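You operate a simulated robot arm through the tools that you are given. There is no shell and no other tool. Be economical: measure what you need, move in short steps, check, and stop when the job is done.

You run a simulated two-armed robot. Do the job below in one go: nothing can be reset, and whatever is moved stays where it is left.

## Task
Take the orange rubber block from the plate with the green nest and put it on the red pallet. Take the yellow steel block and put it on the shelf under the short fixture bench. Take the teal steel block and put it on the top shelf. Fetch the rubber pad and set it on the packing bench. Fetch the pad and set it on the deck of the raised pallet. Take the yellow foam pad from the short fixture bench and leave it on the green square. Close the blocks drawer. Shut the chips drawer. Take the purple spacer on the service shelf and put it away on the bench with a teal top. Take the orange steel block and put it on top of the red case. Put the alloy offcut from the steel tool bench on the shelf under the grey bench with the basin. Pull the grit drawer open. Do these in any order. Set down upright: yellow foam pad, purple spacer, alloy offcut.

It is judged by the outcome, as a careful person would: the job done as asked, and still so three seconds after it is handed in. It fails if anything else is knocked over, pushed out of place, dropped, spilled or broken.

## Robot
Two 6-joint arms with fingered hands on one trunk, on a base that drives. Base frame: it is fixed to the floor where the robot stands at the start and does not move with it; the origin is under the middle of the robot, x ahead of it, y to its left, z up. Units: m, degrees, N and s.
The left shoulder is at the start at [0.07, 0.168, 1.455], the right one opposite. Places, roughly: alloy offcut (6x6x8 cm) [-2, -5.1, 0.9]; bench with a teal top [5.3, 7.7, 0.8]; blocks drawer [2.6, 5.7, 0.6]; chips drawer [-2.2, 8.3, 0.6]; deck of the raised pallet [2.4, 3.4, 0.7]; green square [5.3, 0.1, 0.8]; grit drawer [-11.4, -1.5, 0.4]; orange steel block (5x8x4 cm) [-2.4, -5.1, 0.9]; packing bench [3.3, -4.8, 0.8]; pad (11x5x4 cm) [5.2, 0.6, 0.8]; purple spacer (3x5x5 cm) [-12.5, -1.5, 0.9]; red case (15x8x5 cm) [-0.1, -4.6, 0.9]; red pallet [1.1, 0.4, 0.6]; rubber pad (12x6x4 cm) [4.9, -1, 0.4]; shelf under the grey bench with the basin [0, -4.6, 0.3]; shelf under the short fixture bench [5.1, 2.8, 0.3]; teal steel block (5x8x4 cm) [5, -0.8, 0.4]; top shelf [1.2, 1.7, 1.2]; yellow foam pad (4x4x8 cm) [5.3, 2.2, 0.9]; yellow steel block (8x5x5 cm) [4.9, -0.7, 0.4]. Payload 4 kg a hand.
Tool frame (each hand has its own): the origin (TCP) lies between the finger pads and is the grasp point; the fingertips stand 0.026 m ahead of it; z points along the fingers, y is the line along which they close. Largest opening 0.132 m; the body of the gripper starts 0.073 m behind the TCP. The gripper is a hand of 3 fingers: y runs from the thumb to the fingers, the wrist lies at [0, 0, -0.224] in the tool frame.
Orientation is told as [roll, pitch, yaw] about the base's x, y, z axes, in that order, counted from this pose: with the fingers straight down and closing along the base's y, the tool's x points along the base's -x, its y along +y and its z along -z.

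## Interface
- The arms move only by the tool servo_tool. It takes "left_plan", "right_plan" or both (then of equal length, played together; a hand with none holds still); each is a list of rows, each a list of 2 entries, a list of its own where there are three numbers: the turn, a rotation vector about the tool's x, y, z in degrees, then the shift along the tool's x, y, z in m. In form: [[[ax, ay, az], [x, y, z]], ...]. A call has 1 to 8 rows; each row shifts and turns the commanded pose from where the row before left it, along the tool's axes as they then stand. A row lasts 0.2 s, in which the tool goes at most 0.05 m and 8.6 degrees; a call with a longer step from one row to the next is refused whole. Where a pose cannot be reached the arm comes as near as it can. A force on the tool above 40 N (or 10 N above the force at the start of the call, whichever is more), or a blocked arm, ends the call early, and 0.2 s more pass. In this call time passes only in rows, and 0.2 s behind the last. It gives the time, the measured TCP pose, the force on the tool (base axes), the opening and the grip force at its end, in the units of the frame above (readings bear some noise), with the torque about the TCP (base axes, N m) and any sound that the robot's microphone picked up.
- Cameras (640 x 400 px; columns grow to the right, rows downward): "scene" is now at [0.1169, 0.0225, 1.6564]; the picture's right is [0.31, -0.95, 0.00], its down [-0.79, -0.26, -0.56] and it looks along [0.53, 0.17, -0.83] (base axes); focal length 284 px, centre (320, 200). "left" rides on the left gripper at [-0.062, 0.003, -0.092] in its tool frame; the picture's right is [-0.05, -1.00, 0.00], its down [0.83, -0.04, -0.56] and it looks along [0.55, -0.03, 0.83] (tool axes); focal length 230 px, centre (320, 200). "right" rides on the right gripper at [0.062, 0.003, -0.092] in its tool frame; the picture's right is [-0.05, 1.00, 0.00], its down [-0.83, -0.04, -0.56] and it looks along [-0.55, -0.03, 0.83] (tool axes); focal length 230 px, centre (320, 200).
- capture(camera): a new picture of that camera. No time passes.
- lift_body(by): slides the trunk up (or, below 0, down) by that many m; the arms and the scene camera ride with it, the base frame stays. It gives what a move gives, with no picture.
- roll_base(legs): drives the robot by 1 to 6 legs, each [ahead, left, turn to the left] in m, m and degrees, along the robot's own axes; the way and the turn of a leg run together, so that a leg with both is an arc; at most 1.5 m and 180 degrees a leg. The arms and the cameras ride along, it lands a little off, and it stops where it bumps. It gives what a move gives.
- move_fingers(finger1, finger2, thumb_bend, hand): sets how far each is bent, from 0 (flat) to 1 (curled in); at 0.3 the hand is open as for a grip, at 0.7 the pads meet at the TCP. One left out holds its place. A second passes; each finger stops where it meets its share of the squeeze, and holds until it gets a number again. It is the only way to open and close the hand. It gives what a move gives, with no picture; readings hold the bend of each and the force on the fingers (four entries, about 0 where the hand has none), thumb and palm.
- pan_tilt(pan, tilt): turns the head with the scene camera to pan (to the left, within 86 degrees either way) and tilt (down, from -29 to 69), counted from straight ahead of the robot. It gives what a move gives.
- locate(camera, pixels): for up to 12 pixels [column, row] of the newest picture of that camera ("zoom" is the newest enlarged one), the place [x, y, z] in the base frame of the surface seen there, good to about 0.002 m. No time passes.
- close_up(camera, box): a new picture of the part [left, top, right, bottom] of that camera's present view, enlarged. No time passes.
- sign_off(): hands the job in; it is judged then, once.

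Go step by step. Measure first, check grasps and placings, and put right what went wrong. The budget is 357 turns and 286 pictures, counting those below and the enlarged ones. Unless the task says otherwise, let go and move clear before handing in, and close with one line.

The tools are called after ">>>" as a command line: name --argument value ..., lists and objects as JSON in quotes. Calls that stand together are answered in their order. servo_tool: Moves the arms, as the interface text tells. Its arguments: {"type":"object","properties":{"left_plan":{"type":"array","items":{"type":"array"}},"right_plan":{"type":"array","items":{"type":"array"}}},"required":[]} The other tools are called the same way: lift_body (by) slides the trunk up or down; move_fingers (finger1, finger2, thumb_bend, hand) moves the fingers one by one; roll_base (legs) drives the base; pan_tilt (pan, tilt) turns the head that bears the scene camera; capture (camera) takes a picture; locate (camera, pixels) gives the place of the surface under pixels of a picture; close_up (camera, box) takes an enlarged picture of a part of a camera's view; sign_off () hands the job in.

At the start:

```text
clock: 0.0
left_tool_pos: [0.4052, 0.2556, 1.02]
left_tool_rot: [0.0, -0.1, 0.0]
left_ft_force: [-0.6, -0.4, -0.5]
left_ft_torque: [-0.01, -0.02, 0.01]
left_finger_gap: 0.1319
left_finger_force: 0.1
left_shape: jaw
left_bend: [0.3, 0.3, 0.3]
left_finger forces: [0.0, 0.0, 0.0, 0.0, 0.0, 0.1]
right_tool_pos: [0.5659, -0.1305, 1.0987]
right_tool_rot: [0.0, 0.0, 0.0]
right_ft_force: [0.7, 0.2, -0.1]
right_ft_torque: [-0.02, -0.03, 0.02]
right_finger_gap: 0.1317
right_finger_force: 0.0
right_shape: jaw
right_bend: [0.3, 0.3, 0.3]
right_finger forces: [0.1, 0.0, 0.0, 0.0, 0.1, 0.0]
trunk travel left (down, up): [-0.901, 0.039]
robot x, y, heading: [-0.0016, -0.0002, -0.1]
head pan, tilt: [18.3, 56.2]
```

scene: 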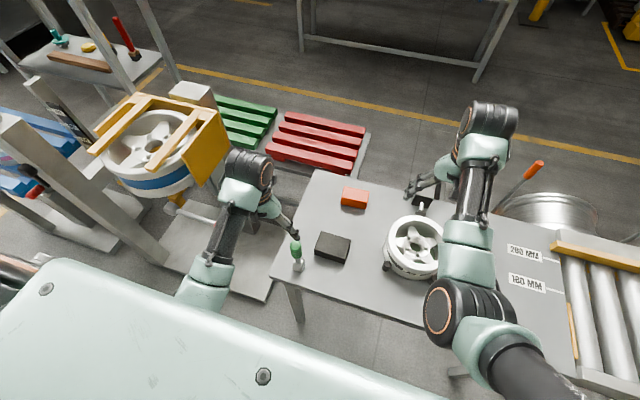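
right: 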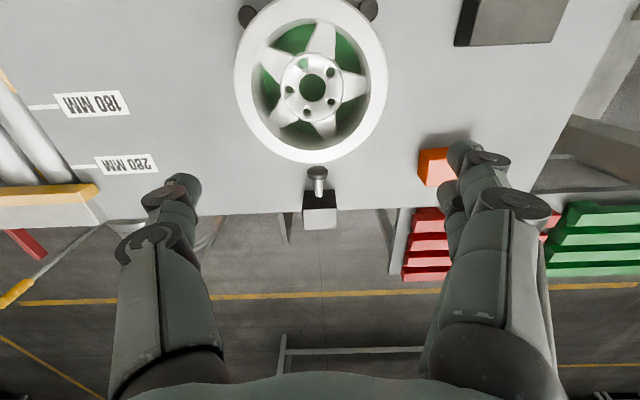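
left: 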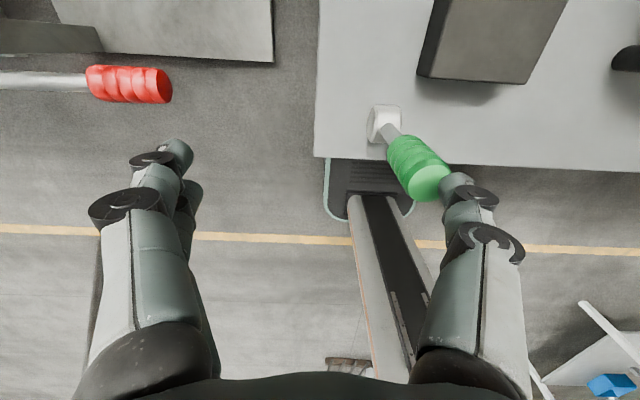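

The scene shows an orange block near (355,197) on the plate with the green wheel nest and the red pallet near (315,140). I measure these first.

>>> locate --camera "scene" --pixels '[[355, 190], [343, 203], [366, 206], [355, 205], [320, 130], [290, 150], [340, 165], [332, 247], [296, 255], [320, 180], [420, 245], [345, 120]]'

>>> close_up --camera "scene" --box '[240, 90, 460, 300]'

>>> pan_tilt --pan 0 --tilt 15

>>> capture --camera "scene"

```text
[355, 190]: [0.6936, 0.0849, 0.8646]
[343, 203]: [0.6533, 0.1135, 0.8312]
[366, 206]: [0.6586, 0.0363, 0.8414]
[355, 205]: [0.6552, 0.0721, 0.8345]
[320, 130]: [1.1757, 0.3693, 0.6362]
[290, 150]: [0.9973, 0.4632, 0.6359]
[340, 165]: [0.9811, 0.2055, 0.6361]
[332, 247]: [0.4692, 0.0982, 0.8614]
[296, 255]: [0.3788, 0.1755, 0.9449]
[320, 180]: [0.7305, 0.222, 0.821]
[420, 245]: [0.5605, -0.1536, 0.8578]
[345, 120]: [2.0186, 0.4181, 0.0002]
```

```text
1.90 times, centred on (350, 195) of scene
```

zoom: 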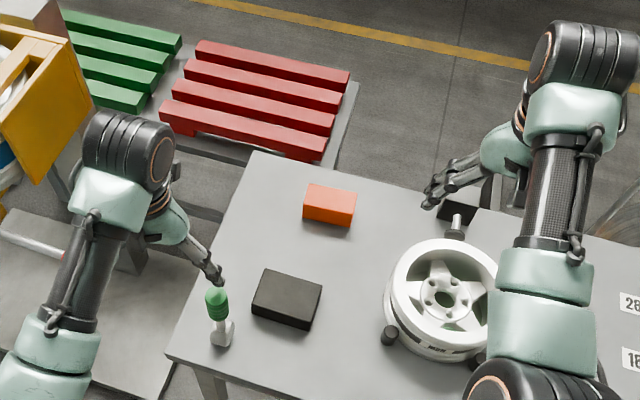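

```text
clock: 1.1
left_tool_pos: [0.4049, 0.2551, 1.0192]
left_tool_rot: [0.0, -0.1, 0.0]
left_ft_force: [-0.2, -0.4, -0.2]
left_ft_torque: [0.02, -0.02, 0.0]
left_finger_gap: 0.1321
left_finger_force: 0.1
left_shape: jaw
left_bend: [0.3, 0.3, 0.3]
left_finger forces: [0.0, 0.1, 0.0, 0.0, 0.0, 0.0]
right_tool_pos: [0.566, -0.1299, 1.0998]
right_tool_rot: [0.1, 0.0, 0.0]
right_ft_force: [-1.0, 0.5, 0.1]
right_ft_torque: [0.0, -0.01, -0.07]
right_finger_gap: 0.1318
right_finger_force: 0.0
right_shape: jaw
right_bend: [0.3, 0.3, 0.3]
right_finger forces: [0.0, 0.0, 0.1, 0.1, 0.0, 0.1]
trunk travel left (down, up): [-0.901, 0.039]
robot x, y, heading: [0.0009, 0.0023, 0.1]
head pan, tilt: [0.0, 15.0]
```

```text
281 pictures are left
```

scene: 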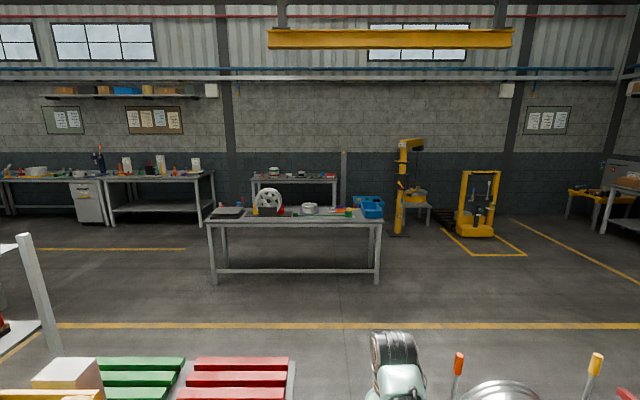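

The orange block's top is at z≈0.865, x 0.65–0.70 and y 0.04–0.115. The pallet deck is at 0.636. I look around to learn the room.

>>> pan_tilt --pan 60 --tilt 25

>>> capture --camera "scene"

>>> pan_tilt --pan -60 --tilt 25

>>> capture --camera "scene"

>>> pan_tilt --pan 20 --tilt 45

>>> capture --camera "scene"

```text
clock: 2.4
left_tool_pos: [0.4044, 0.2553, 1.0208]
left_tool_rot: [0.1, -0.1, 0.0]
left_ft_force: [0.6, -0.4, 0.0]
left_ft_torque: [-0.01, 0.0, -0.01]
left_finger_gap: 0.1319
left_finger_force: 0.1
left_shape: jaw
left_bend: [0.3, 0.3, 0.3]
left_finger forces: [0.0, 0.0, 0.1, 0.1, 0.1, 0.1]
right_tool_pos: [0.567, -0.1304, 1.0986]
right_tool_rot: [0.0, 0.1, 0.0]
right_ft_force: [-0.2, -0.2, 0.7]
right_ft_torque: [0.0, 0.0, -0.04]
right_finger_gap: 0.132
right_finger_force: 0.1
right_shape: jaw
right_bend: [0.3, 0.3, 0.3]
right_finger forces: [0.0, 0.1, 0.1, 0.0, 0.1, 0.1]
trunk travel left (down, up): [-0.901, 0.039]
robot x, y, heading: [0.0004, 0.0004, 0.1]
head pan, tilt: [60.0, 25.0]
```

```text
280 pictures are left
```

scene: 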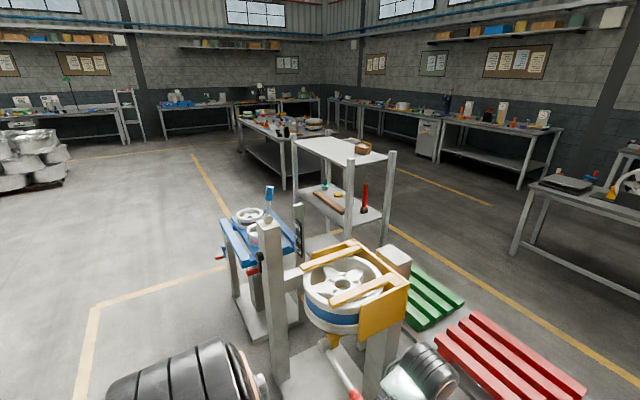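

```text
clock: 4.4
left_tool_pos: [0.4043, 0.2542, 1.0194]
left_tool_rot: [0.0, -0.1, 0.0]
left_ft_force: [-0.1, -0.4, 0.3]
left_ft_torque: [-0.02, 0.03, -0.01]
left_finger_gap: 0.1318
left_finger_force: 0.1
left_shape: jaw
left_bend: [0.3, 0.3, 0.3]
left_finger forces: [0.0, 0.0, 0.1, 0.1, 0.0, 0.0]
right_tool_pos: [0.5669, -0.1299, 1.0999]
right_tool_rot: [0.0, 0.0, -0.1]
right_ft_force: [-0.3, -0.1, 0.4]
right_ft_torque: [-0.03, 0.0, -0.03]
right_finger_gap: 0.1319
right_finger_force: 0.0
right_shape: jaw
right_bend: [0.3, 0.3, 0.3]
right_finger forces: [0.1, 0.1, 0.0, 0.1, 0.0, 0.0]
trunk travel left (down, up): [-0.901, 0.039]
robot x, y, heading: [-0.0032, 0.0014, 0.1]
head pan, tilt: [-60.0, 25.0]
```

```text
279 pictures are left
```

scene: 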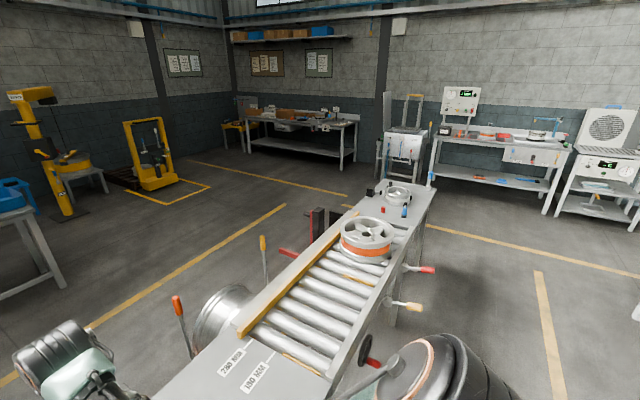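

```text
clock: 5.9
left_tool_pos: [0.4055, 0.2537, 1.0203]
left_tool_rot: [0.0, -0.1, 0.0]
left_ft_force: [-0.5, 0.6, 0.0]
left_ft_torque: [-0.01, -0.03, 0.0]
left_finger_gap: 0.1321
left_finger_force: 0.1
left_shape: jaw
left_bend: [0.3, 0.3, 0.3]
left_finger forces: [0.1, 0.0, 0.1, 0.0, 0.0, 0.1]
right_tool_pos: [0.5671, -0.1296, 1.0998]
right_tool_rot: [-0.1, -0.1, 0.0]
right_ft_force: [-0.4, 0.0, 0.0]
right_ft_torque: [0.02, -0.01, -0.02]
right_finger_gap: 0.1316
right_finger_force: 0.1
right_shape: jaw
right_bend: [0.3, 0.3, 0.3]
right_finger forces: [0.0, 0.0, 0.1, 0.0, 0.1, 0.0]
trunk travel left (down, up): [-0.901, 0.039]
robot x, y, heading: [0.0009, -0.0023, 0.0]
head pan, tilt: [20.0, 45.0]
```

```text
278 pictures are left
```

scene: 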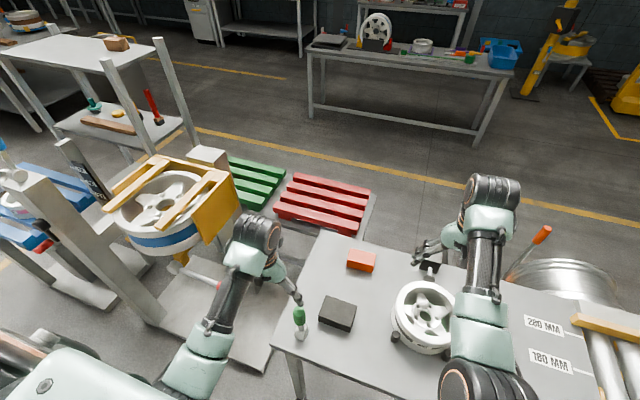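

I locate the top of the orange block at (361,257) in the current view.

>>> close_up --camera "scene" --box '[320, 230, 400, 280]'

```text
8.00 times, centred on (360, 255) of scene
```

zoom: 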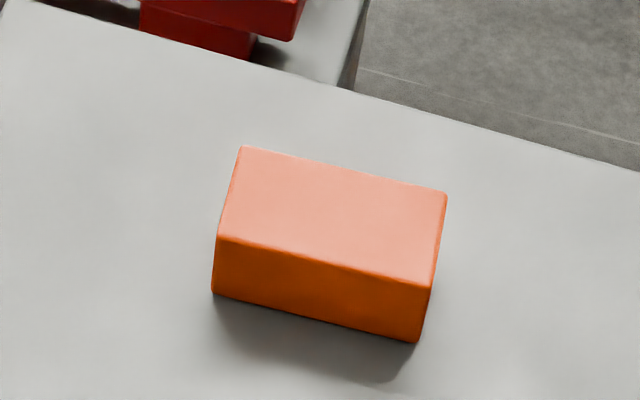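

>>> locate --camera "zoom" --pixels '[[242, 152], [442, 196], [222, 232], [430, 280], [332, 215], [320, 320]]'

```text
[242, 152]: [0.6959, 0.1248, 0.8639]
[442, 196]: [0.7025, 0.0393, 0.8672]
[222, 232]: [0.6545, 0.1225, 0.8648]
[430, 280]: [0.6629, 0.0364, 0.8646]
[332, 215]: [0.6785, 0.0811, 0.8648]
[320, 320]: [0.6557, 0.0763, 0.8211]
```

The block's top centre is (0.679, 0.081), yawed about +4.4°. I move the left hand above it.

>>> servo_tool --left_plan '[[[0, 0, 0], [-0.0391, -0.0248, 0]], [[0, 0, 0], [-0.0391, -0.0248, 0]], [[0, 0, 0], [-0.0391, -0.0248, 0]], [[0, 0, 0], [-0.0391, -0.0248, 0]], [[0, 0, 0], [-0.0391, -0.0248, 0]], [[0, 0, 0], [-0.0391, -0.0248, 0]], [[0, 0, -4.4], [-0.0391, -0.0248, 0]], [[0, 0, 0], [0, 0, 0.03]]]'

>>> capture --camera "left"

```text
clock: 7.7
left_tool_pos: [0.6478, 0.099, 0.9999]
left_tool_rot: [-0.2, -0.3, 4.5]
left_ft_force: [1.3, 0.7, -1.1]
left_ft_torque: [0.04, 0.01, 0.01]
left_finger_gap: 0.132
left_finger_force: 0.0
left_shape: jaw
left_bend: [0.3, 0.3, 0.3]
left_finger forces: [0.1, 0.0, 0.0, 0.0, 0.0, 0.0]
left hand out of reach, approached as far as the arm can: row 7, 8
right_tool_pos: [0.5658, -0.1291, 1.1002]
right_tool_rot: [0.0, 0.0, 0.0]
right_ft_force: [0.2, -0.5, -0.2]
right_ft_torque: [-0.01, -0.04, 0.01]
right_finger_gap: 0.1318
right_finger_force: 0.0
right_shape: jaw
right_bend: [0.3, 0.3, 0.3]
right_finger forces: [0.1, 0.0, 0.0, 0.0, 0.1, 0.1]
trunk travel left (down, up): [-0.901, 0.039]
robot x, y, heading: [0.0007, -0.0017, -0.0]
head pan, tilt: [20.0, 45.0]
```

```text
276 pictures are left
```

left: 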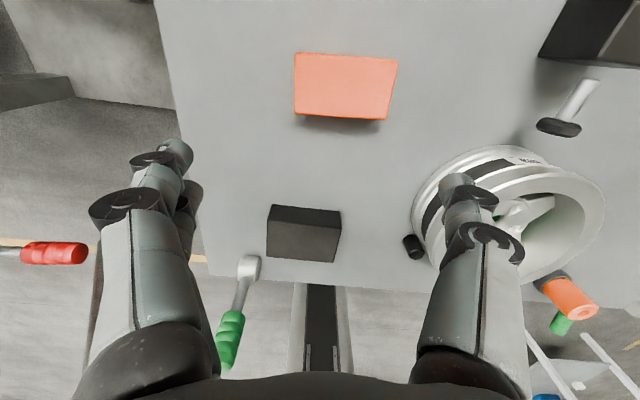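

The left hand ran out of reach at x≈0.65, so I pull the right hand up and back, then lower the trunk.

>>> servo_tool --right_plan '[[[0, 0, 0], [0.0, 0, -0.045]], [[0, 0, 0], [0.0, 0, -0.045]], [[0, 0, 0], [0.03, -0.015, -0.03]], [[0, 0, 0], [0.036, -0.02, -0.025]], [[0, 0, 0], [0.036, -0.02, -0.025]], [[0, 0, 0], [0.036, -0.02, -0.025]], [[0, 0, 0], [0.036, -0.02, -0.025]], [[0, 0, 0], [0.036, -0.02, -0.025]]]'

>>> lift_body --by -0.1

```text
clock: 9.5
left_tool_pos: [0.6465, 0.0976, 0.9993]
left_tool_rot: [-0.1, -0.1, 4.4]
left_ft_force: [-0.1, -0.9, 0.0]
left_ft_torque: [0.0, 0.04, -0.01]
left_finger_gap: 0.1317
left_finger_force: 0.0
left_shape: jaw
left_bend: [0.3, 0.3, 0.3]
left_finger forces: [0.0, 0.0, 0.1, 0.0, 0.0, 0.1]
right_tool_pos: [0.5848, -0.1633, 1.108]
right_tool_rot: [0.0, 0.0, 0.1]
right_ft_force: [-0.5, 0.7, 0.3]
right_ft_torque: [-0.02, -0.03, 0.03]
right_finger_gap: 0.1318
right_finger_force: 0.0
right_shape: jaw
right_bend: [0.3, 0.3, 0.3]
right_finger forces: [0.0, 0.1, 0.0, 0.1, 0.0, 0.0]
right hand out of reach, approached as far as the arm can: row 1, 2, 3, 4, 5, 6, 7, 8
trunk travel left (down, up): [-0.901, 0.039]
robot x, y, heading: [-0.003, -0.0003, -0.1]
head pan, tilt: [20.0, 45.0]
```

```text
clock: 10.8
left_tool_pos: [0.6474, 0.0982, 0.9]
left_tool_rot: [0.1, -0.2, 4.4]
left_ft_force: [-0.7, 0.6, 0.1]
left_ft_torque: [0.0, -0.01, 0.01]
left_finger_gap: 0.132
left_finger_force: 0.1
left_shape: jaw
left_bend: [0.3, 0.3, 0.3]
left_finger forces: [0.0, 0.1, 0.0, 0.0, 0.0, 0.0]
right_tool_pos: [0.5842, -0.1624, 1.0089]
right_tool_rot: [0.0, 0.0, 0.0]
right_ft_force: [-0.4, -0.2, 0.4]
right_ft_torque: [0.0, 0.0, 0.01]
right_finger_gap: 0.1321
right_finger_force: 0.1
right_shape: jaw
right_bend: [0.3, 0.3, 0.3]
right_finger forces: [0.1, 0.1, 0.0, 0.1, 0.0, 0.0]
trunk travel left (down, up): [-0.801, 0.139]
robot x, y, heading: [0.003, -0.0008, 0.1]
head pan, tilt: [20.0, 45.0]
```

Upward is out of reach for the right hand, but backward may work. I draw the right hand back toward the body, and I'll see where the commanded pose starts from.

>>> servo_tool --right_plan '[[[0, 0, 0], [0.04, 0, 0]], [[0, 0, 0], [0.04, 0, 0]], [[0, 0, 0], [0.04, 0, 0]], [[0, 0, 0], [0.04, -0.01, 0]], [[0, 0, 0], [0.04, -0.02, 0]], [[0, 0, 0], [0.02, -0.02, 0]]]'

```text
clock: 11.8
left_tool_pos: [0.6472, 0.0975, 0.9]
left_tool_rot: [0.0, -0.1, 4.4]
left_ft_force: [0.3, -0.1, 1.0]
left_ft_torque: [-0.01, 0.02, -0.01]
left_finger_gap: 0.1317
left_finger_force: 0.0
left_shape: jaw
left_bend: [0.3, 0.3, 0.3]
left_finger forces: [0.1, 0.1, 0.0, 0.0, 0.1, 0.1]
right_tool_pos: [0.5402, -0.1992, 1.0393]
right_tool_rot: [-5.7, -12.7, -1.3]
right_ft_force: [-0.7, 0.3, 0.2]
right_ft_torque: [0.0, 0.0, 0.0]
right_finger_gap: 0.1319
right_finger_force: 0.0
right_shape: jaw
right_bend: [0.3, 0.3, 0.3]
right_finger forces: [0.0, 0.0, 0.0, 0.1, 0.1, 0.0]
right hand out of reach, approached as far as the arm can: row 1, 2, 3, 4
trunk travel left (down, up): [-0.801, 0.139]
robot x, y, heading: [-0.0002, 0.0006, 0.0]
head pan, tilt: [20.0, 45.0]
stopped in row 4 (right hand): the arm was blocked; the commanded pose is now the measured one
```

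The right arm partly moved. Now I test whether the left hand can reach the block by going down and forward at this trunk height.

>>> servo_tool --left_plan '[[[0, 0, 0], [0, 0, 0]]]' --right_plan '[[[0, 0, 0], [0.03, 0, 0]]]'

>>> pan_tilt --pan 0 --tilt 60

>>> capture --camera "scene"

```text
clock: 12.4
left_tool_pos: [0.6471, 0.0984, 0.8994]
left_tool_rot: [0.1, -0.2, 4.4]
left_ft_force: [0.8, 0.1, 0.1]
left_ft_torque: [0.01, -0.03, 0.03]
left_finger_gap: 0.1317
left_finger_force: 0.0
left_shape: jaw
left_bend: [0.3, 0.3, 0.3]
left_finger forces: [0.1, 0.1, 0.0, 0.0, 0.0, 0.1]
right_tool_pos: [0.537, -0.2209, 1.0654]
right_tool_rot: [-8.8, -17.5, -1.6]
right_ft_force: [0.2, -0.5, -0.2]
right_ft_torque: [0.04, 0.02, 0.0]
right_finger_gap: 0.1319
right_finger_force: 0.0
right_shape: jaw
right_bend: [0.3, 0.3, 0.3]
right_finger forces: [0.0, 0.0, 0.1, 0.1, 0.0, 0.1]
trunk travel left (down, up): [-0.801, 0.139]
robot x, y, heading: [-0.0025, -0.0013, -0.2]
head pan, tilt: [20.0, 45.0]
stopped in row 1 (right hand): the arm was blocked; the commanded pose is now the measured one
```

```text
clock: 13.2
left_tool_pos: [0.6461, 0.0972, 0.8992]
left_tool_rot: [0.0, -0.2, 4.5]
left_ft_force: [0.1, -0.1, 0.5]
left_ft_torque: [0.02, 0.02, 0.03]
left_finger_gap: 0.1316
left_finger_force: 0.0
left_shape: jaw
left_bend: [0.3, 0.3, 0.3]
left_finger forces: [0.0, 0.0, 0.0, 0.0, 0.1, 0.0]
right_tool_pos: [0.5365, -0.2204, 1.0665]
right_tool_rot: [-8.8, -17.4, -1.6]
right_ft_force: [0.1, 0.2, 0.2]
right_ft_torque: [0.01, -0.01, -0.03]
right_finger_gap: 0.1316
right_finger_force: 0.0
right_shape: jaw
right_bend: [0.3, 0.3, 0.3]
right_finger forces: [0.0, 0.1, 0.0, 0.0, 0.1, 0.0]
trunk travel left (down, up): [-0.801, 0.139]
robot x, y, heading: [0.0003, -0.0013, -0.1]
head pan, tilt: [0.0, 60.0]
```

```text
275 pictures are left
```

scene: 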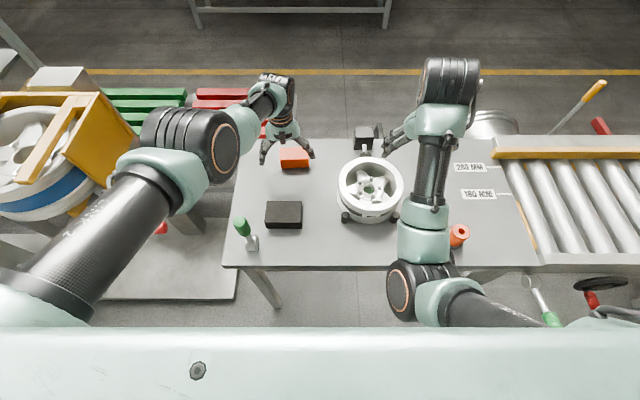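

The right arm is near its limits with an awkward elbow. I square its orientation and drop it a little.

>>> servo_tool --right_plan '[[[-2.9, 5.8, -0.5], [0.0, -0.01, 0.03]], [[-2.9, 5.8, -0.5], [0.0, -0.01, 0.03]], [[-2.9, 5.8, -0.5], [0.0, -0.01, 0.03]], [[0, 0, 0], [0.03, -0.01, 0]], [[0, 0, 0], [0.03, -0.01, 0]], [[0, 0, 0], [0.03, -0.01, 0]], [[0, 0, 0], [0.03, -0.01, 0]]]'

```text
clock: 14.8
left_tool_pos: [0.6468, 0.0963, 0.9016]
left_tool_rot: [0.0, -0.1, 4.4]
left_ft_force: [-0.6, -0.8, 0.3]
left_ft_torque: [0.0, 0.01, 0.0]
left_finger_gap: 0.1317
left_finger_force: 0.0
left_shape: jaw
left_bend: [0.3, 0.3, 0.3]
left_finger forces: [0.0, 0.1, 0.0, 0.0, 0.1, 0.0]
right_tool_pos: [0.4492, -0.3004, 0.9395]
right_tool_rot: [0.4, -0.2, -1.3]
right_ft_force: [0.1, -0.5, -0.5]
right_ft_torque: [0.02, -0.01, 0.05]
right_finger_gap: 0.1319
right_finger_force: 0.1
right_shape: jaw
right_bend: [0.3, 0.3, 0.3]
right_finger forces: [0.0, 0.0, 0.0, 0.0, 0.1, 0.0]
right hand out of reach, approached as far as the arm can: row 1, 4, 5, 6, 7
trunk travel left (down, up): [-0.801, 0.139]
robot x, y, heading: [0.0014, -0.0022, 0.1]
head pan, tilt: [0.0, 60.0]
```

The right arm frees up when lower. Now I try the left hand toward the block, (0.679, 0.081) at z≈0.89 first.

>>> servo_tool --left_plan '[[[0, 0, 0], [-0.0, -0.0, 0.0]]]'

>>> capture --camera "left"

```text
clock: 15.2
left_tool_pos: [0.6473, 0.0977, 0.8988]
left_tool_rot: [0.0, 0.0, 4.4]
left_ft_force: [-0.1, 0.2, 0.1]
left_ft_torque: [0.02, 0.01, 0.01]
left_finger_gap: 0.1317
left_finger_force: 0.0
left_shape: jaw
left_bend: [0.3, 0.3, 0.3]
left_finger forces: [0.1, 0.0, 0.1, 0.0, 0.0, 0.0]
right_tool_pos: [0.452, -0.299, 0.9397]
right_tool_rot: [0.3, -0.1, -1.3]
right_ft_force: [-0.1, -0.4, -1.1]
right_ft_torque: [0.03, 0.0, 0.01]
right_finger_gap: 0.1321
right_finger_force: 0.1
right_shape: jaw
right_bend: [0.3, 0.3, 0.3]
right_finger forces: [0.0, 0.1, 0.0, 0.0, 0.0, 0.0]
trunk travel left (down, up): [-0.801, 0.139]
robot x, y, heading: [0.0, -0.0057, -0.1]
head pan, tilt: [0.0, 60.0]
```

```text
274 pictures are left
```

left: 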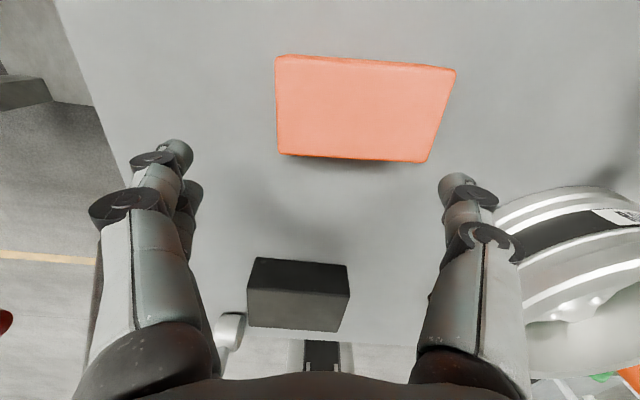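

I shift the left hand 3 cm forward and 2 cm to the right to sit over the block.

>>> servo_tool --left_plan '[[[0, 0, 0], [-0.0153, -0.0097, 0.0]], [[0, 0, 0], [-0.0153, -0.0097, 0.0]]]'

>>> locate --camera "scene" --pixels '[[300, 267], [230, 262], [380, 268], [200, 290], [240, 150], [230, 110], [250, 125]]'

```text
clock: 15.8
left_tool_pos: [0.6511, 0.0926, 0.9075]
left_tool_rot: [0.0, 0.0, 4.4]
left_ft_force: [-0.2, 0.1, -0.4]
left_ft_torque: [-0.01, 0.01, 0.01]
left_finger_gap: 0.1318
left_finger_force: 0.1
left_shape: jaw
left_bend: [0.3, 0.3, 0.3]
left_finger forces: [0.0, 0.1, 0.0, 0.1, 0.1, 0.0]
left hand out of reach, approached as far as the arm can: row 1, 2
right_tool_pos: [0.4525, -0.2991, 0.9397]
right_tool_rot: [0.3, -0.2, -1.4]
right_ft_force: [0.6, 0.8, 0.9]
right_ft_torque: [0.0, 0.02, -0.01]
right_finger_gap: 0.1319
right_finger_force: 0.0
right_shape: jaw
right_bend: [0.3, 0.3, 0.3]
right_finger forces: [0.0, 0.1, 0.1, 0.0, 0.0, 0.0]
trunk travel left (down, up): [-0.801, 0.139]
robot x, y, heading: [0.0001, -0.0009, 0.2]
head pan, tilt: [0.0, 60.0]
```

```text
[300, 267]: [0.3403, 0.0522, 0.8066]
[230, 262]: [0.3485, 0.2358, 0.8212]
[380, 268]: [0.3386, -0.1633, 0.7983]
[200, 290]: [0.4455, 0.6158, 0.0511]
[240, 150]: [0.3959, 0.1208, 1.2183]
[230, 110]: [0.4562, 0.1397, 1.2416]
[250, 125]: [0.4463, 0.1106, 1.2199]
```

The left arm's reach is about 0.63 m from the shoulder to the wrist. I check the clearance of the right elbow at (400,285) and forearm before rolling forward slightly.

>>> capture --camera "scene"

>>> pan_tilt --pan 0 --tilt 69

>>> capture --camera "scene"

```text
273 pictures are left
```

scene: 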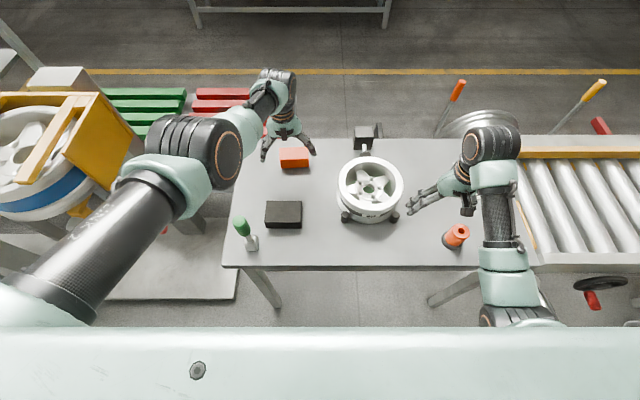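

```text
clock: 16.5
left_tool_pos: [0.6506, 0.0935, 0.9074]
left_tool_rot: [0.0, -0.1, 4.5]
left_ft_force: [0.2, 0.4, -0.5]
left_ft_torque: [0.01, -0.02, -0.03]
left_finger_gap: 0.1319
left_finger_force: 0.1
left_shape: jaw
left_bend: [0.3, 0.3, 0.3]
left_finger forces: [0.0, 0.1, 0.1, 0.1, 0.1, 0.0]
right_tool_pos: [0.4515, -0.2997, 0.9385]
right_tool_rot: [0.2, -0.2, -1.3]
right_ft_force: [-0.5, 0.0, 0.6]
right_ft_torque: [-0.02, 0.0, 0.0]
right_finger_gap: 0.1318
right_finger_force: 0.0
right_shape: jaw
right_bend: [0.3, 0.3, 0.3]
right_finger forces: [0.0, 0.0, 0.0, 0.0, 0.1, 0.1]
trunk travel left (down, up): [-0.801, 0.139]
robot x, y, heading: [0.0026, 0.0004, 0.0]
head pan, tilt: [0.0, 68.8]
```

```text
272 pictures are left
```

scene: 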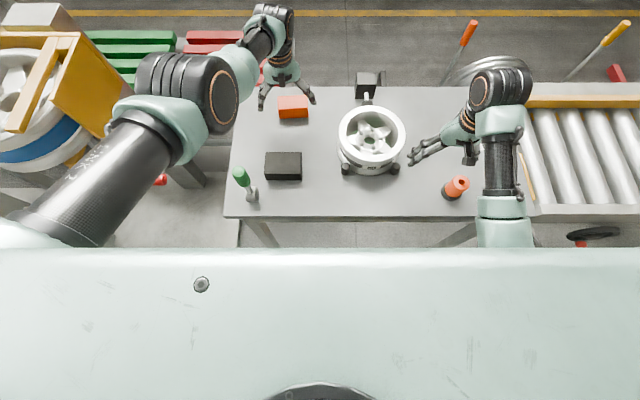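

I check where the robot's own front is before rolling forward.

>>> locate --camera "scene" --pixels '[[320, 252], [320, 300], [505, 235], [500, 150], [100, 225], [495, 85]]'

>>> roll_base --legs '[[0.06, 0, 0]]'

```text
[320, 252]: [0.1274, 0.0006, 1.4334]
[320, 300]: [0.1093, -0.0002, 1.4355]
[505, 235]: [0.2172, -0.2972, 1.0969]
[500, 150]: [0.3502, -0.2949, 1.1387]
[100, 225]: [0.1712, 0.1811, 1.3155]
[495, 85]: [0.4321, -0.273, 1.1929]
```

```text
clock: 17.5
left_tool_pos: [0.7076, 0.0912, 0.911]
left_tool_rot: [0.0, -0.4, 4.4]
left_ft_force: [-0.8, 0.3, -0.1]
left_ft_torque: [0.01, -0.03, -0.01]
left_finger_gap: 0.1318
left_finger_force: 0.0
left_shape: jaw
left_bend: [0.3, 0.3, 0.3]
left_finger forces: [0.0, 0.0, 0.1, 0.0, 0.1, 0.1]
right_tool_pos: [0.5091, -0.2991, 0.9405]
right_tool_rot: [0.3, -0.4, -1.3]
right_ft_force: [-0.4, 0.0, 0.1]
right_ft_torque: [0.01, -0.01, -0.01]
right_finger_gap: 0.1317
right_finger_force: 0.1
right_shape: jaw
right_bend: [0.3, 0.3, 0.3]
right_finger forces: [0.1, 0.0, 0.1, 0.1, 0.1, 0.1]
trunk travel left (down, up): [-0.801, 0.139]
robot x, y, heading: [0.0602, 0.0029, -0.1]
head pan, tilt: [0.0, 68.8]
```

Rolled cleanly. I shift the left hand back 3 cm over the block.

>>> servo_tool --left_plan '[[[0, 0, 0], [0.0297, -0.0078, 0]]]'

>>> capture --camera "left"

```text
clock: 17.9
left_tool_pos: [0.7015, 0.0777, 0.9016]
left_tool_rot: [0.1, 0.0, 4.4]
left_ft_force: [0.6, 0.2, 0.0]
left_ft_torque: [0.01, -0.01, -0.01]
left_finger_gap: 0.132
left_finger_force: 0.0
left_shape: jaw
left_bend: [0.3, 0.3, 0.3]
left_finger forces: [0.0, 0.0, 0.0, 0.0, 0.1, 0.1]
left hand out of reach, approached as far as the arm can: row 1
right_tool_pos: [0.5115, -0.2996, 0.9402]
right_tool_rot: [0.3, -0.2, -1.4]
right_ft_force: [0.2, -0.8, -0.4]
right_ft_torque: [0.06, -0.04, -0.01]
right_finger_gap: 0.132
right_finger_force: 0.1
right_shape: jaw
right_bend: [0.3, 0.3, 0.3]
right_finger forces: [0.0, 0.0, 0.0, 0.0, 0.0, 0.0]
trunk travel left (down, up): [-0.801, 0.139]
robot x, y, heading: [0.0593, -0.0007, -0.1]
head pan, tilt: [0.0, 68.8]
```

```text
271 pictures are left
```

left: 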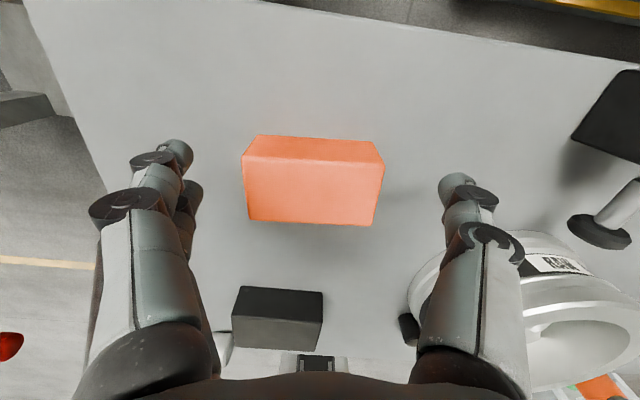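

The commanded pose runs ahead of the reach, so descending would be borderline. I roll 4 cm more and then re-centre.

>>> roll_base --legs '[[0.04, 0, 0]]'

>>> servo_tool --left_plan '[[[0, 0, 0], [0.04, 0, 0]]]'

```text
clock: 18.8
left_tool_pos: [0.7389, 0.0787, 0.9048]
left_tool_rot: [0.0, -0.3, 4.3]
left_ft_force: [-0.4, 0.0, -0.2]
left_ft_torque: [-0.02, -0.06, 0.02]
left_finger_gap: 0.132
left_finger_force: 0.1
left_shape: jaw
left_bend: [0.3, 0.3, 0.3]
left_finger forces: [0.0, 0.0, 0.0, 0.1, 0.1, 0.0]
right_tool_pos: [0.5482, -0.2988, 0.9416]
right_tool_rot: [0.3, -0.4, -1.3]
right_ft_force: [-1.1, 0.2, 1.0]
right_ft_torque: [0.01, -0.06, 0.0]
right_finger_gap: 0.1318
right_finger_force: 0.1
right_shape: jaw
right_bend: [0.3, 0.3, 0.3]
right_finger forces: [0.0, 0.0, 0.0, 0.0, 0.0, 0.0]
trunk travel left (down, up): [-0.801, 0.139]
robot x, y, heading: [0.1002, 0.0011, -0.2]
head pan, tilt: [0.0, 68.8]
```

```text
clock: 19.2
left_tool_pos: [0.7326, 0.0644, 0.8877]
left_tool_rot: [0.0, 0.0, 4.5]
left_ft_force: [-0.6, 0.1, 0.5]
left_ft_torque: [0.02, 0.0, -0.03]
left_finger_gap: 0.1319
left_finger_force: 0.1
left_shape: jaw
left_bend: [0.3, 0.3, 0.3]
left_finger forces: [0.0, 0.0, 0.1, 0.0, 0.0, 0.1]
left hand out of reach, approached as far as the arm can: row 1
right_tool_pos: [0.5519, -0.3005, 0.9387]
right_tool_rot: [0.3, -0.1, -1.3]
right_ft_force: [-0.2, 0.3, -0.3]
right_ft_torque: [0.0, -0.01, -0.02]
right_finger_gap: 0.1318
right_finger_force: 0.1
right_shape: jaw
right_bend: [0.3, 0.3, 0.3]
right_finger forces: [0.0, 0.0, 0.0, 0.1, 0.0, 0.1]
trunk travel left (down, up): [-0.801, 0.139]
robot x, y, heading: [0.1042, 0.0013, -0.3]
head pan, tilt: [0.0, 68.8]
```

Now I re-centre fully: about 5 cm back and 2 cm left.

>>> servo_tool --left_plan '[[[0, 0, 0], [0.026, 0.01, -0.01]], [[0, 0, 0], [0.026, 0.01, 0]], [[0, 0, 0], [0.0, 0.0, 0]]]'

>>> capture --camera "left"

```text
clock: 20.0
left_tool_pos: [0.7295, 0.0657, 0.8785]
left_tool_rot: [0.0, 0.1, 4.5]
left_ft_force: [0.3, 0.4, -0.8]
left_ft_torque: [0.02, 0.0, -0.01]
left_finger_gap: 0.1318
left_finger_force: 0.1
left_shape: jaw
left_bend: [0.3, 0.3, 0.3]
left_finger forces: [0.0, 0.0, 0.0, 0.0, 0.0, 0.0]
left hand out of reach, approached as far as the arm can: row 1, 2
right_tool_pos: [0.5526, -0.2993, 0.9385]
right_tool_rot: [0.3, 0.0, -1.3]
right_ft_force: [0.0, -0.6, 0.2]
right_ft_torque: [0.03, 0.01, -0.01]
right_finger_gap: 0.132
right_finger_force: 0.0
right_shape: jaw
right_bend: [0.3, 0.3, 0.3]
right_finger forces: [0.0, 0.1, 0.1, 0.0, 0.0, 0.0]
trunk travel left (down, up): [-0.801, 0.139]
robot x, y, heading: [0.0999, 0.0002, -0.1]
head pan, tilt: [0.0, 68.8]
```

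```text
270 pictures are left
```

left: 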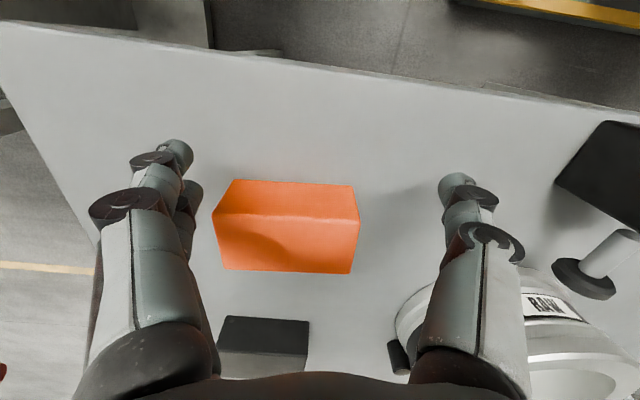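

The command is in reach now. I re-centre again, about 5 cm back and 2 cm left, keeping the height.

>>> servo_tool --left_plan '[[[0, 0, 0], [0.0, 0.019, 0]], [[0, 0, 0], [0.025, 0.0, 0]], [[0, 0, 0], [0.0245, 0.0, 0]]]'

>>> capture --camera "left"

```text
clock: 20.8
left_tool_pos: [0.719, 0.0676, 0.8576]
left_tool_rot: [0.1, 0.2, 4.4]
left_ft_force: [-0.2, -0.1, 0.6]
left_ft_torque: [-0.02, -0.01, 0.04]
left_finger_gap: 0.1321
left_finger_force: 0.0
left_shape: jaw
left_bend: [0.3, 0.3, 0.3]
left_finger forces: [0.0, 0.2, 0.0, 0.0, 0.0, 0.0]
left hand out of reach, approached as far as the arm can: row 1, 2, 3
right_tool_pos: [0.5528, -0.299, 0.9386]
right_tool_rot: [0.3, -0.1, -1.3]
right_ft_force: [-0.4, -0.1, 0.1]
right_ft_torque: [0.0, 0.03, 0.01]
right_finger_gap: 0.1318
right_finger_force: 0.1
right_shape: jaw
right_bend: [0.3, 0.3, 0.3]
right_finger forces: [0.1, 0.0, 0.1, 0.1, 0.0, 0.0]
trunk travel left (down, up): [-0.801, 0.139]
robot x, y, heading: [0.1012, -0.0019, -0.2]
head pan, tilt: [0.0, 68.8]
```

```text
269 pictures are left
```

left: 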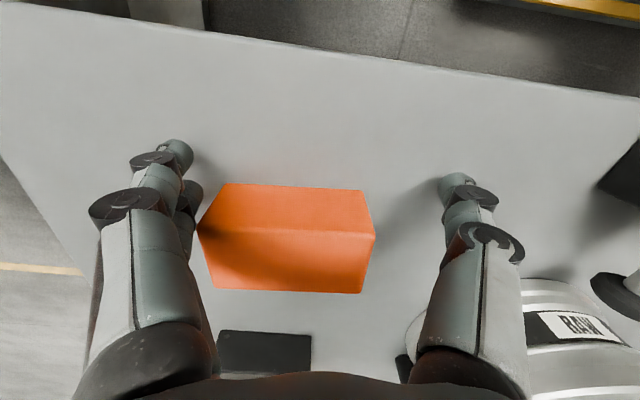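

The readings suggest the left arm is stuck near some joint limit. I look at the arm's shape.

>>> pan_tilt --pan 25 --tilt 50

>>> capture --camera "scene"

```text
clock: 21.7
left_tool_pos: [0.7198, 0.0682, 0.8574]
left_tool_rot: [0.1, 0.2, 4.4]
left_ft_force: [-1.4, 0.2, -0.3]
left_ft_torque: [0.03, -0.02, -0.01]
left_finger_gap: 0.132
left_finger_force: 0.1
left_shape: jaw
left_bend: [0.3, 0.3, 0.3]
left_finger forces: [0.0, 0.0, 0.0, 0.0, 0.0, 0.0]
right_tool_pos: [0.5533, -0.299, 0.9381]
right_tool_rot: [0.3, 0.0, -1.4]
right_ft_force: [0.5, 0.5, 0.3]
right_ft_torque: [-0.03, -0.01, -0.02]
right_finger_gap: 0.132
right_finger_force: 0.1
right_shape: jaw
right_bend: [0.3, 0.3, 0.3]
right_finger forces: [0.0, 0.0, 0.1, 0.0, 0.0, 0.0]
trunk travel left (down, up): [-0.801, 0.139]
robot x, y, heading: [0.1001, -0.0021, -0.2]
head pan, tilt: [25.0, 50.0]
```

```text
268 pictures are left
```

scene: 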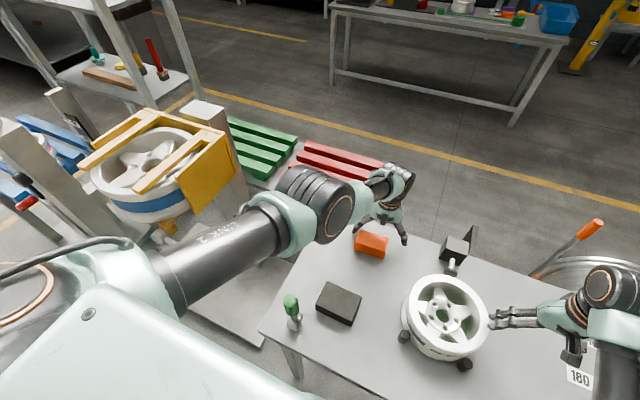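

>>> locate --camera "scene" --pixels '[[315, 185], [340, 215], [362, 195], [395, 172], [240, 230], [130, 275], [395, 200], [600, 285], [575, 315]]'

>>> close_up --camera "scene" --box '[150, 120, 450, 308]'

```text
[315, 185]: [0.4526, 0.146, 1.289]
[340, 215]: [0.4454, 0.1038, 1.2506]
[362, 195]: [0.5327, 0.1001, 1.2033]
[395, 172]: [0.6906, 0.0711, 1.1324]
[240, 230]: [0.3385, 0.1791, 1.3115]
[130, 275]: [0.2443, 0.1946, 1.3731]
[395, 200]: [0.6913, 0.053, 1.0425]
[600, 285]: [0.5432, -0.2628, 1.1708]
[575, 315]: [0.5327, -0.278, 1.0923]
```

```text
2.13 times, centred on (300, 214) of scene
```

zoom: 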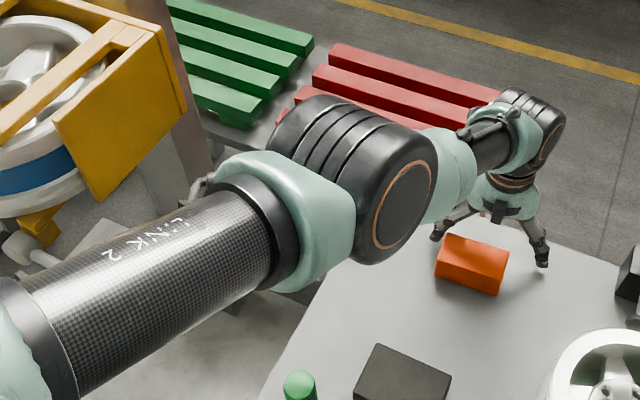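

The left arm is nearly straight, close to a singularity. I send a larger command drawing back toward the shoulder to see whether the elbow folds.

>>> servo_tool --left_plan '[[[0, 0, 0], [0.0, 0.0, -0.03]], [[0, 0, 0], [0.0, 0.0, -0.03]], [[0, 0, 0], [0.0, 0.0, -0.03]], [[0, 0, 0], [0.0, 0.0, 0]]]'

```text
clock: 22.7
left_tool_pos: [0.7507, 0.0584, 0.9381]
left_tool_rot: [0.2, 0.2, 4.5]
left_ft_force: [-0.5, 0.1, 0.1]
left_ft_torque: [0.0, 0.02, -0.01]
left_finger_gap: 0.1319
left_finger_force: 0.1
left_shape: jaw
left_bend: [0.3, 0.3, 0.3]
left_finger forces: [0.0, 0.0, 0.0, 0.0, 0.0, 0.0]
left hand out of reach, approached as far as the arm can: row 1, 2, 3
right_tool_pos: [0.5529, -0.2983, 0.9386]
right_tool_rot: [0.3, -0.1, -1.3]
right_ft_force: [0.0, -0.6, 0.1]
right_ft_torque: [-0.03, -0.01, 0.01]
right_finger_gap: 0.1319
right_finger_force: 0.0
right_shape: jaw
right_bend: [0.3, 0.3, 0.3]
right_finger forces: [0.1, 0.0, 0.0, 0.1, 0.0, 0.1]
trunk travel left (down, up): [-0.801, 0.139]
robot x, y, heading: [0.1018, 0.0014, -0.1]
head pan, tilt: [25.0, 50.0]
```

The wrist stays at a constant radius of 0.621 m from the shoulder. I try small radial inward steps to let the elbow fold.

>>> servo_tool --left_plan '[[[0, 0, 0], [0.0037, 0.001, -0.0012]], [[0, 0, 0], [0.0037, 0.001, -0.0012]], [[0, 0, 0], [0.0037, 0.001, -0.0012]], [[0, 0, 0], [0.0046, 0.0012, -0.0016]], [[0, 0, 0], [0.0046, 0.0012, -0.0016]], [[0, 0, 0], [0.0046, 0.0012, -0.0016]], [[0, 0, 0], [0.0046, 0.0012, -0.0016]], [[0, 0, 0], [0.0046, 0.0012, -0.0016]]]'

```text
clock: 24.5
left_tool_pos: [0.7505, 0.0579, 0.9383]
left_tool_rot: [0.1, 0.1, 4.4]
left_ft_force: [0.6, -0.2, 0.8]
left_ft_torque: [-0.04, 0.05, -0.02]
left_finger_gap: 0.1318
left_finger_force: 0.0
left_shape: jaw
left_bend: [0.3, 0.3, 0.3]
left_finger forces: [0.0, 0.1, 0.1, 0.1, 0.0, 0.0]
left hand out of reach, approached as far as the arm can: row 1, 2, 3, 4, 5, 6, 7, 8
right_tool_pos: [0.5524, -0.2997, 0.938]
right_tool_rot: [0.4, -0.2, -1.3]
right_ft_force: [-0.9, 0.1, -0.1]
right_ft_torque: [-0.01, -0.03, -0.03]
right_finger_gap: 0.132
right_finger_force: 0.1
right_shape: jaw
right_bend: [0.3, 0.3, 0.3]
right_finger forces: [0.0, 0.1, 0.1, 0.0, 0.0, 0.0]
trunk travel left (down, up): [-0.801, 0.139]
robot x, y, heading: [0.0965, -0.0016, -0.1]
head pan, tilt: [25.0, 50.0]
```

The elbow seems to have gone past straight into its stop. I stretch outward and swing up, then draw inward, so it can bend back the right way.

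>>> servo_tool --left_plan '[[[0, 0, 0], [-0.046, -0.012, 0.015]], [[0, 0, 0], [-0.03, -0.008, 0.01]], [[0, 0, 0], [-0.012, -0.003, -0.038]], [[0, 0, 0], [-0.012, -0.003, -0.038]], [[0, 0, 0], [-0.012, -0.003, -0.038]], [[0, 0, 0], [0.03, 0.008, -0.03]], [[0, 0, 0], [0.04, 0.01, -0.02]], [[0, 0, 0], [0.046, 0.012, -0.01]]]'

```text
clock: 26.3
left_tool_pos: [0.7797, 0.052, 1.1023]
left_tool_rot: [0.0, 0.2, 4.4]
left_ft_force: [-0.1, -1.2, -0.3]
left_ft_torque: [0.02, 0.01, 0.0]
left_finger_gap: 0.1319
left_finger_force: 0.0
left_shape: jaw
left_bend: [0.3, 0.3, 0.3]
left_finger forces: [0.0, 0.1, 0.1, 0.0, 0.0, 0.0]
left hand out of reach, approached as far as the arm can: row 1, 2, 3, 5, 6, 7, 8
right_tool_pos: [0.5534, -0.2987, 0.9386]
right_tool_rot: [0.3, -0.2, -1.3]
right_ft_force: [-0.1, 0.5, -0.4]
right_ft_torque: [-0.01, -0.01, 0.05]
right_finger_gap: 0.132
right_finger_force: 0.0
right_shape: jaw
right_bend: [0.3, 0.3, 0.3]
right_finger forces: [0.0, 0.1, 0.0, 0.0, 0.0, 0.0]
trunk travel left (down, up): [-0.801, 0.139]
robot x, y, heading: [0.1012, 0.002, 0.0]
head pan, tilt: [25.0, 50.0]
```

Still at the same radius. I try the opposite swing: stretch, sweep down, then draw inward.

>>> servo_tool --left_plan '[[[0, 0, 0], [-0.046, -0.012, 0.0]], [[0, 0, 0], [-0.046, -0.012, 0.0]], [[0, 0, 0], [0, 0, 0.04]], [[0, 0, 0], [0, 0, 0.04]], [[0, 0, 0], [0.03, 0.008, 0.03]], [[0, 0, 0], [0.046, 0.012, 0.0]], [[0, 0, 0], [0.046, 0.012, 0.0]], [[0, 0, 0], [0.046, 0.012, 0]]]'

```text
clock: 28.1
left_tool_pos: [0.7625, 0.0621, 0.9764]
left_tool_rot: [0.1, 0.1, 4.4]
left_ft_force: [-0.1, -0.7, 0.3]
left_ft_torque: [-0.03, -0.01, -0.01]
left_finger_gap: 0.1321
left_finger_force: 0.0
left_shape: jaw
left_bend: [0.3, 0.3, 0.3]
left_finger forces: [0.0, 0.0, 0.0, 0.0, 0.0, 0.0]
left hand out of reach, approached as far as the arm can: row 1, 2, 3, 4, 5, 6, 7, 8
right_tool_pos: [0.553, -0.2998, 0.9384]
right_tool_rot: [0.2, -0.1, -1.3]
right_ft_force: [0.0, -0.5, 0.6]
right_ft_torque: [0.01, 0.0, -0.02]
right_finger_gap: 0.1318
right_finger_force: 0.0
right_shape: jaw
right_bend: [0.3, 0.3, 0.3]
right_finger forces: [0.1, 0.1, 0.0, 0.0, 0.0, 0.0]
trunk travel left (down, up): [-0.801, 0.139]
robot x, y, heading: [0.1046, 0.0006, -0.2]
head pan, tilt: [25.0, 50.0]
```

I try tilting the fingers forward, which should force the wrist back toward the shoulder and bend the elbow.

>>> servo_tool --left_plan '[[[0, -8, 0], [0, 0, 0]], [[0, -8, 0], [0, 0, 0]], [[0, -8, 0], [0, 0, 0]], [[0, -8, 0], [0, 0, 0]], [[0, -8, 0], [0, 0, 0]], [[0, -8, 0], [0, 0, 0]]]'

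>>> capture --camera "scene"

```text
clock: 29.5
left_tool_pos: [0.871, 0.0267, 0.9406]
left_tool_rot: [0.0, -48.2, 4.4]
left_ft_force: [0.1, 0.0, 0.9]
left_ft_torque: [0.02, 0.03, 0.02]
left_finger_gap: 0.1318
left_finger_force: 0.1
left_shape: jaw
left_bend: [0.3, 0.3, 0.3]
left_finger forces: [0.0, 0.1, 0.1, 0.1, 0.0, 0.0]
left hand out of reach, approached as far as the arm can: row 1, 2, 3, 4, 5, 6
right_tool_pos: [0.5522, -0.2988, 0.9393]
right_tool_rot: [0.3, 0.0, -1.3]
right_ft_force: [-0.9, -0.4, 0.4]
right_ft_torque: [0.01, 0.01, 0.04]
right_finger_gap: 0.1319
right_finger_force: 0.1
right_shape: jaw
right_bend: [0.3, 0.3, 0.3]
right_finger forces: [0.1, 0.1, 0.0, 0.1, 0.1, 0.0]
trunk travel left (down, up): [-0.801, 0.139]
robot x, y, heading: [0.1019, 0.0008, 0.1]
head pan, tilt: [25.0, 50.0]
```

```text
266 pictures are left
```

scene: 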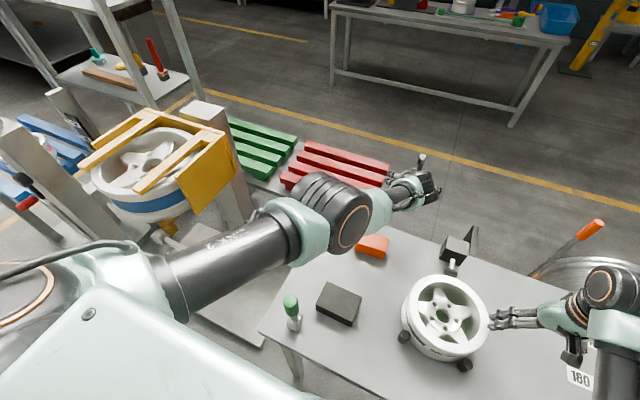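

The elbow is still straight. From this tilted pose I retract straight along the tool axis, up and back.

>>> servo_tool --left_plan '[[[0, 0, 0], [0, 0, -0.045]], [[0, 0, 0], [0, 0, -0.045]], [[0, 0, 0], [0, 0, -0.045]], [[0, 0, 0], [0, 0, -0.045]], [[0, 0, 0], [0, 0, -0.045]], [[0, 0, 0], [0, 0, -0.045]], [[0, 0, 0], [0, 0, -0.045]]]'

>>> capture --camera "scene"

```text
clock: 31.1
left_tool_pos: [0.8656, -0.0036, 0.9584]
left_tool_rot: [0.0, -48.0, 4.4]
left_ft_force: [-0.3, -0.4, 0.3]
left_ft_torque: [0.0, 0.01, 0.01]
left_finger_gap: 0.1318
left_finger_force: 0.0
left_shape: jaw
left_bend: [0.3, 0.3, 0.3]
left_finger forces: [0.0, 0.0, 0.0, 0.1, 0.1, 0.0]
left hand out of reach, approached as far as the arm can: row 1, 2, 3, 4, 5, 6, 7
right_tool_pos: [0.5525, -0.2999, 0.94]
right_tool_rot: [0.3, -0.2, -1.3]
right_ft_force: [0.3, -0.3, 0.3]
right_ft_torque: [0.01, -0.01, 0.0]
right_finger_gap: 0.1319
right_finger_force: 0.1
right_shape: jaw
right_bend: [0.3, 0.3, 0.3]
right_finger forces: [0.1, 0.0, 0.0, 0.0, 0.1, 0.1]
trunk travel left (down, up): [-0.801, 0.139]
robot x, y, heading: [0.0993, -0.0007, -0.1]
head pan, tilt: [25.0, 50.0]
```

```text
265 pictures are left
```

scene: 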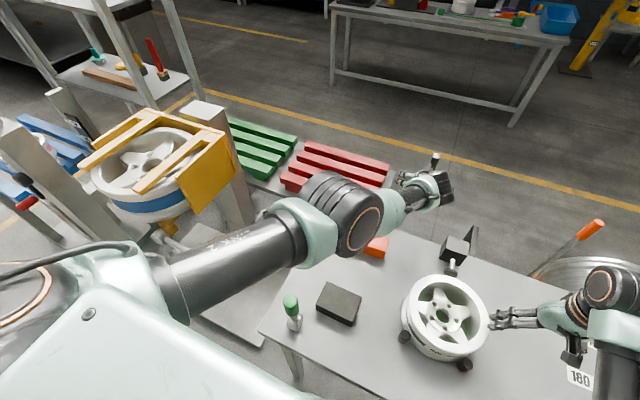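

The radius has been creeping down (0.627 to 0.612), so persistent inward commands may free it. I repeat with pure inward radial motion.

>>> servo_tool --left_plan '[[[0, 0, 0], [0.018, 0.012, -0.04]], [[0, 0, 0], [0.018, 0.012, -0.04]], [[0, 0, 0], [0.018, 0.012, -0.04]], [[0, 0, 0], [0.018, 0.012, -0.04]], [[0, 0, 0], [0.018, 0.012, -0.04]], [[0, 0, 0], [0.018, 0.012, -0.04]], [[0, 0, 0], [0.018, 0.012, -0.04]], [[0, 0, 0], [0.018, 0.012, -0.04]]]'

```text
clock: 32.9
left_tool_pos: [0.8647, -0.0039, 0.9571]
left_tool_rot: [-0.1, -47.9, 4.4]
left_ft_force: [0.2, -0.5, -0.6]
left_ft_torque: [0.0, 0.03, 0.02]
left_finger_gap: 0.132
left_finger_force: 0.1
left_shape: jaw
left_bend: [0.3, 0.3, 0.3]
left_finger forces: [0.0, 0.0, 0.1, 0.0, 0.0, 0.0]
left hand out of reach, approached as far as the arm can: row 1, 2, 3, 4, 5, 6, 7, 8
right_tool_pos: [0.5545, -0.2997, 0.939]
right_tool_rot: [0.3, -0.2, -1.4]
right_ft_force: [-0.3, 0.6, 0.3]
right_ft_torque: [0.02, -0.01, 0.0]
right_finger_gap: 0.132
right_finger_force: 0.0
right_shape: jaw
right_bend: [0.3, 0.3, 0.3]
right_finger forces: [0.0, 0.0, 0.1, 0.0, 0.1, 0.0]
trunk travel left (down, up): [-0.801, 0.139]
robot x, y, heading: [0.1027, -0.0025, 0.1]
head pan, tilt: [25.0, 50.0]
```

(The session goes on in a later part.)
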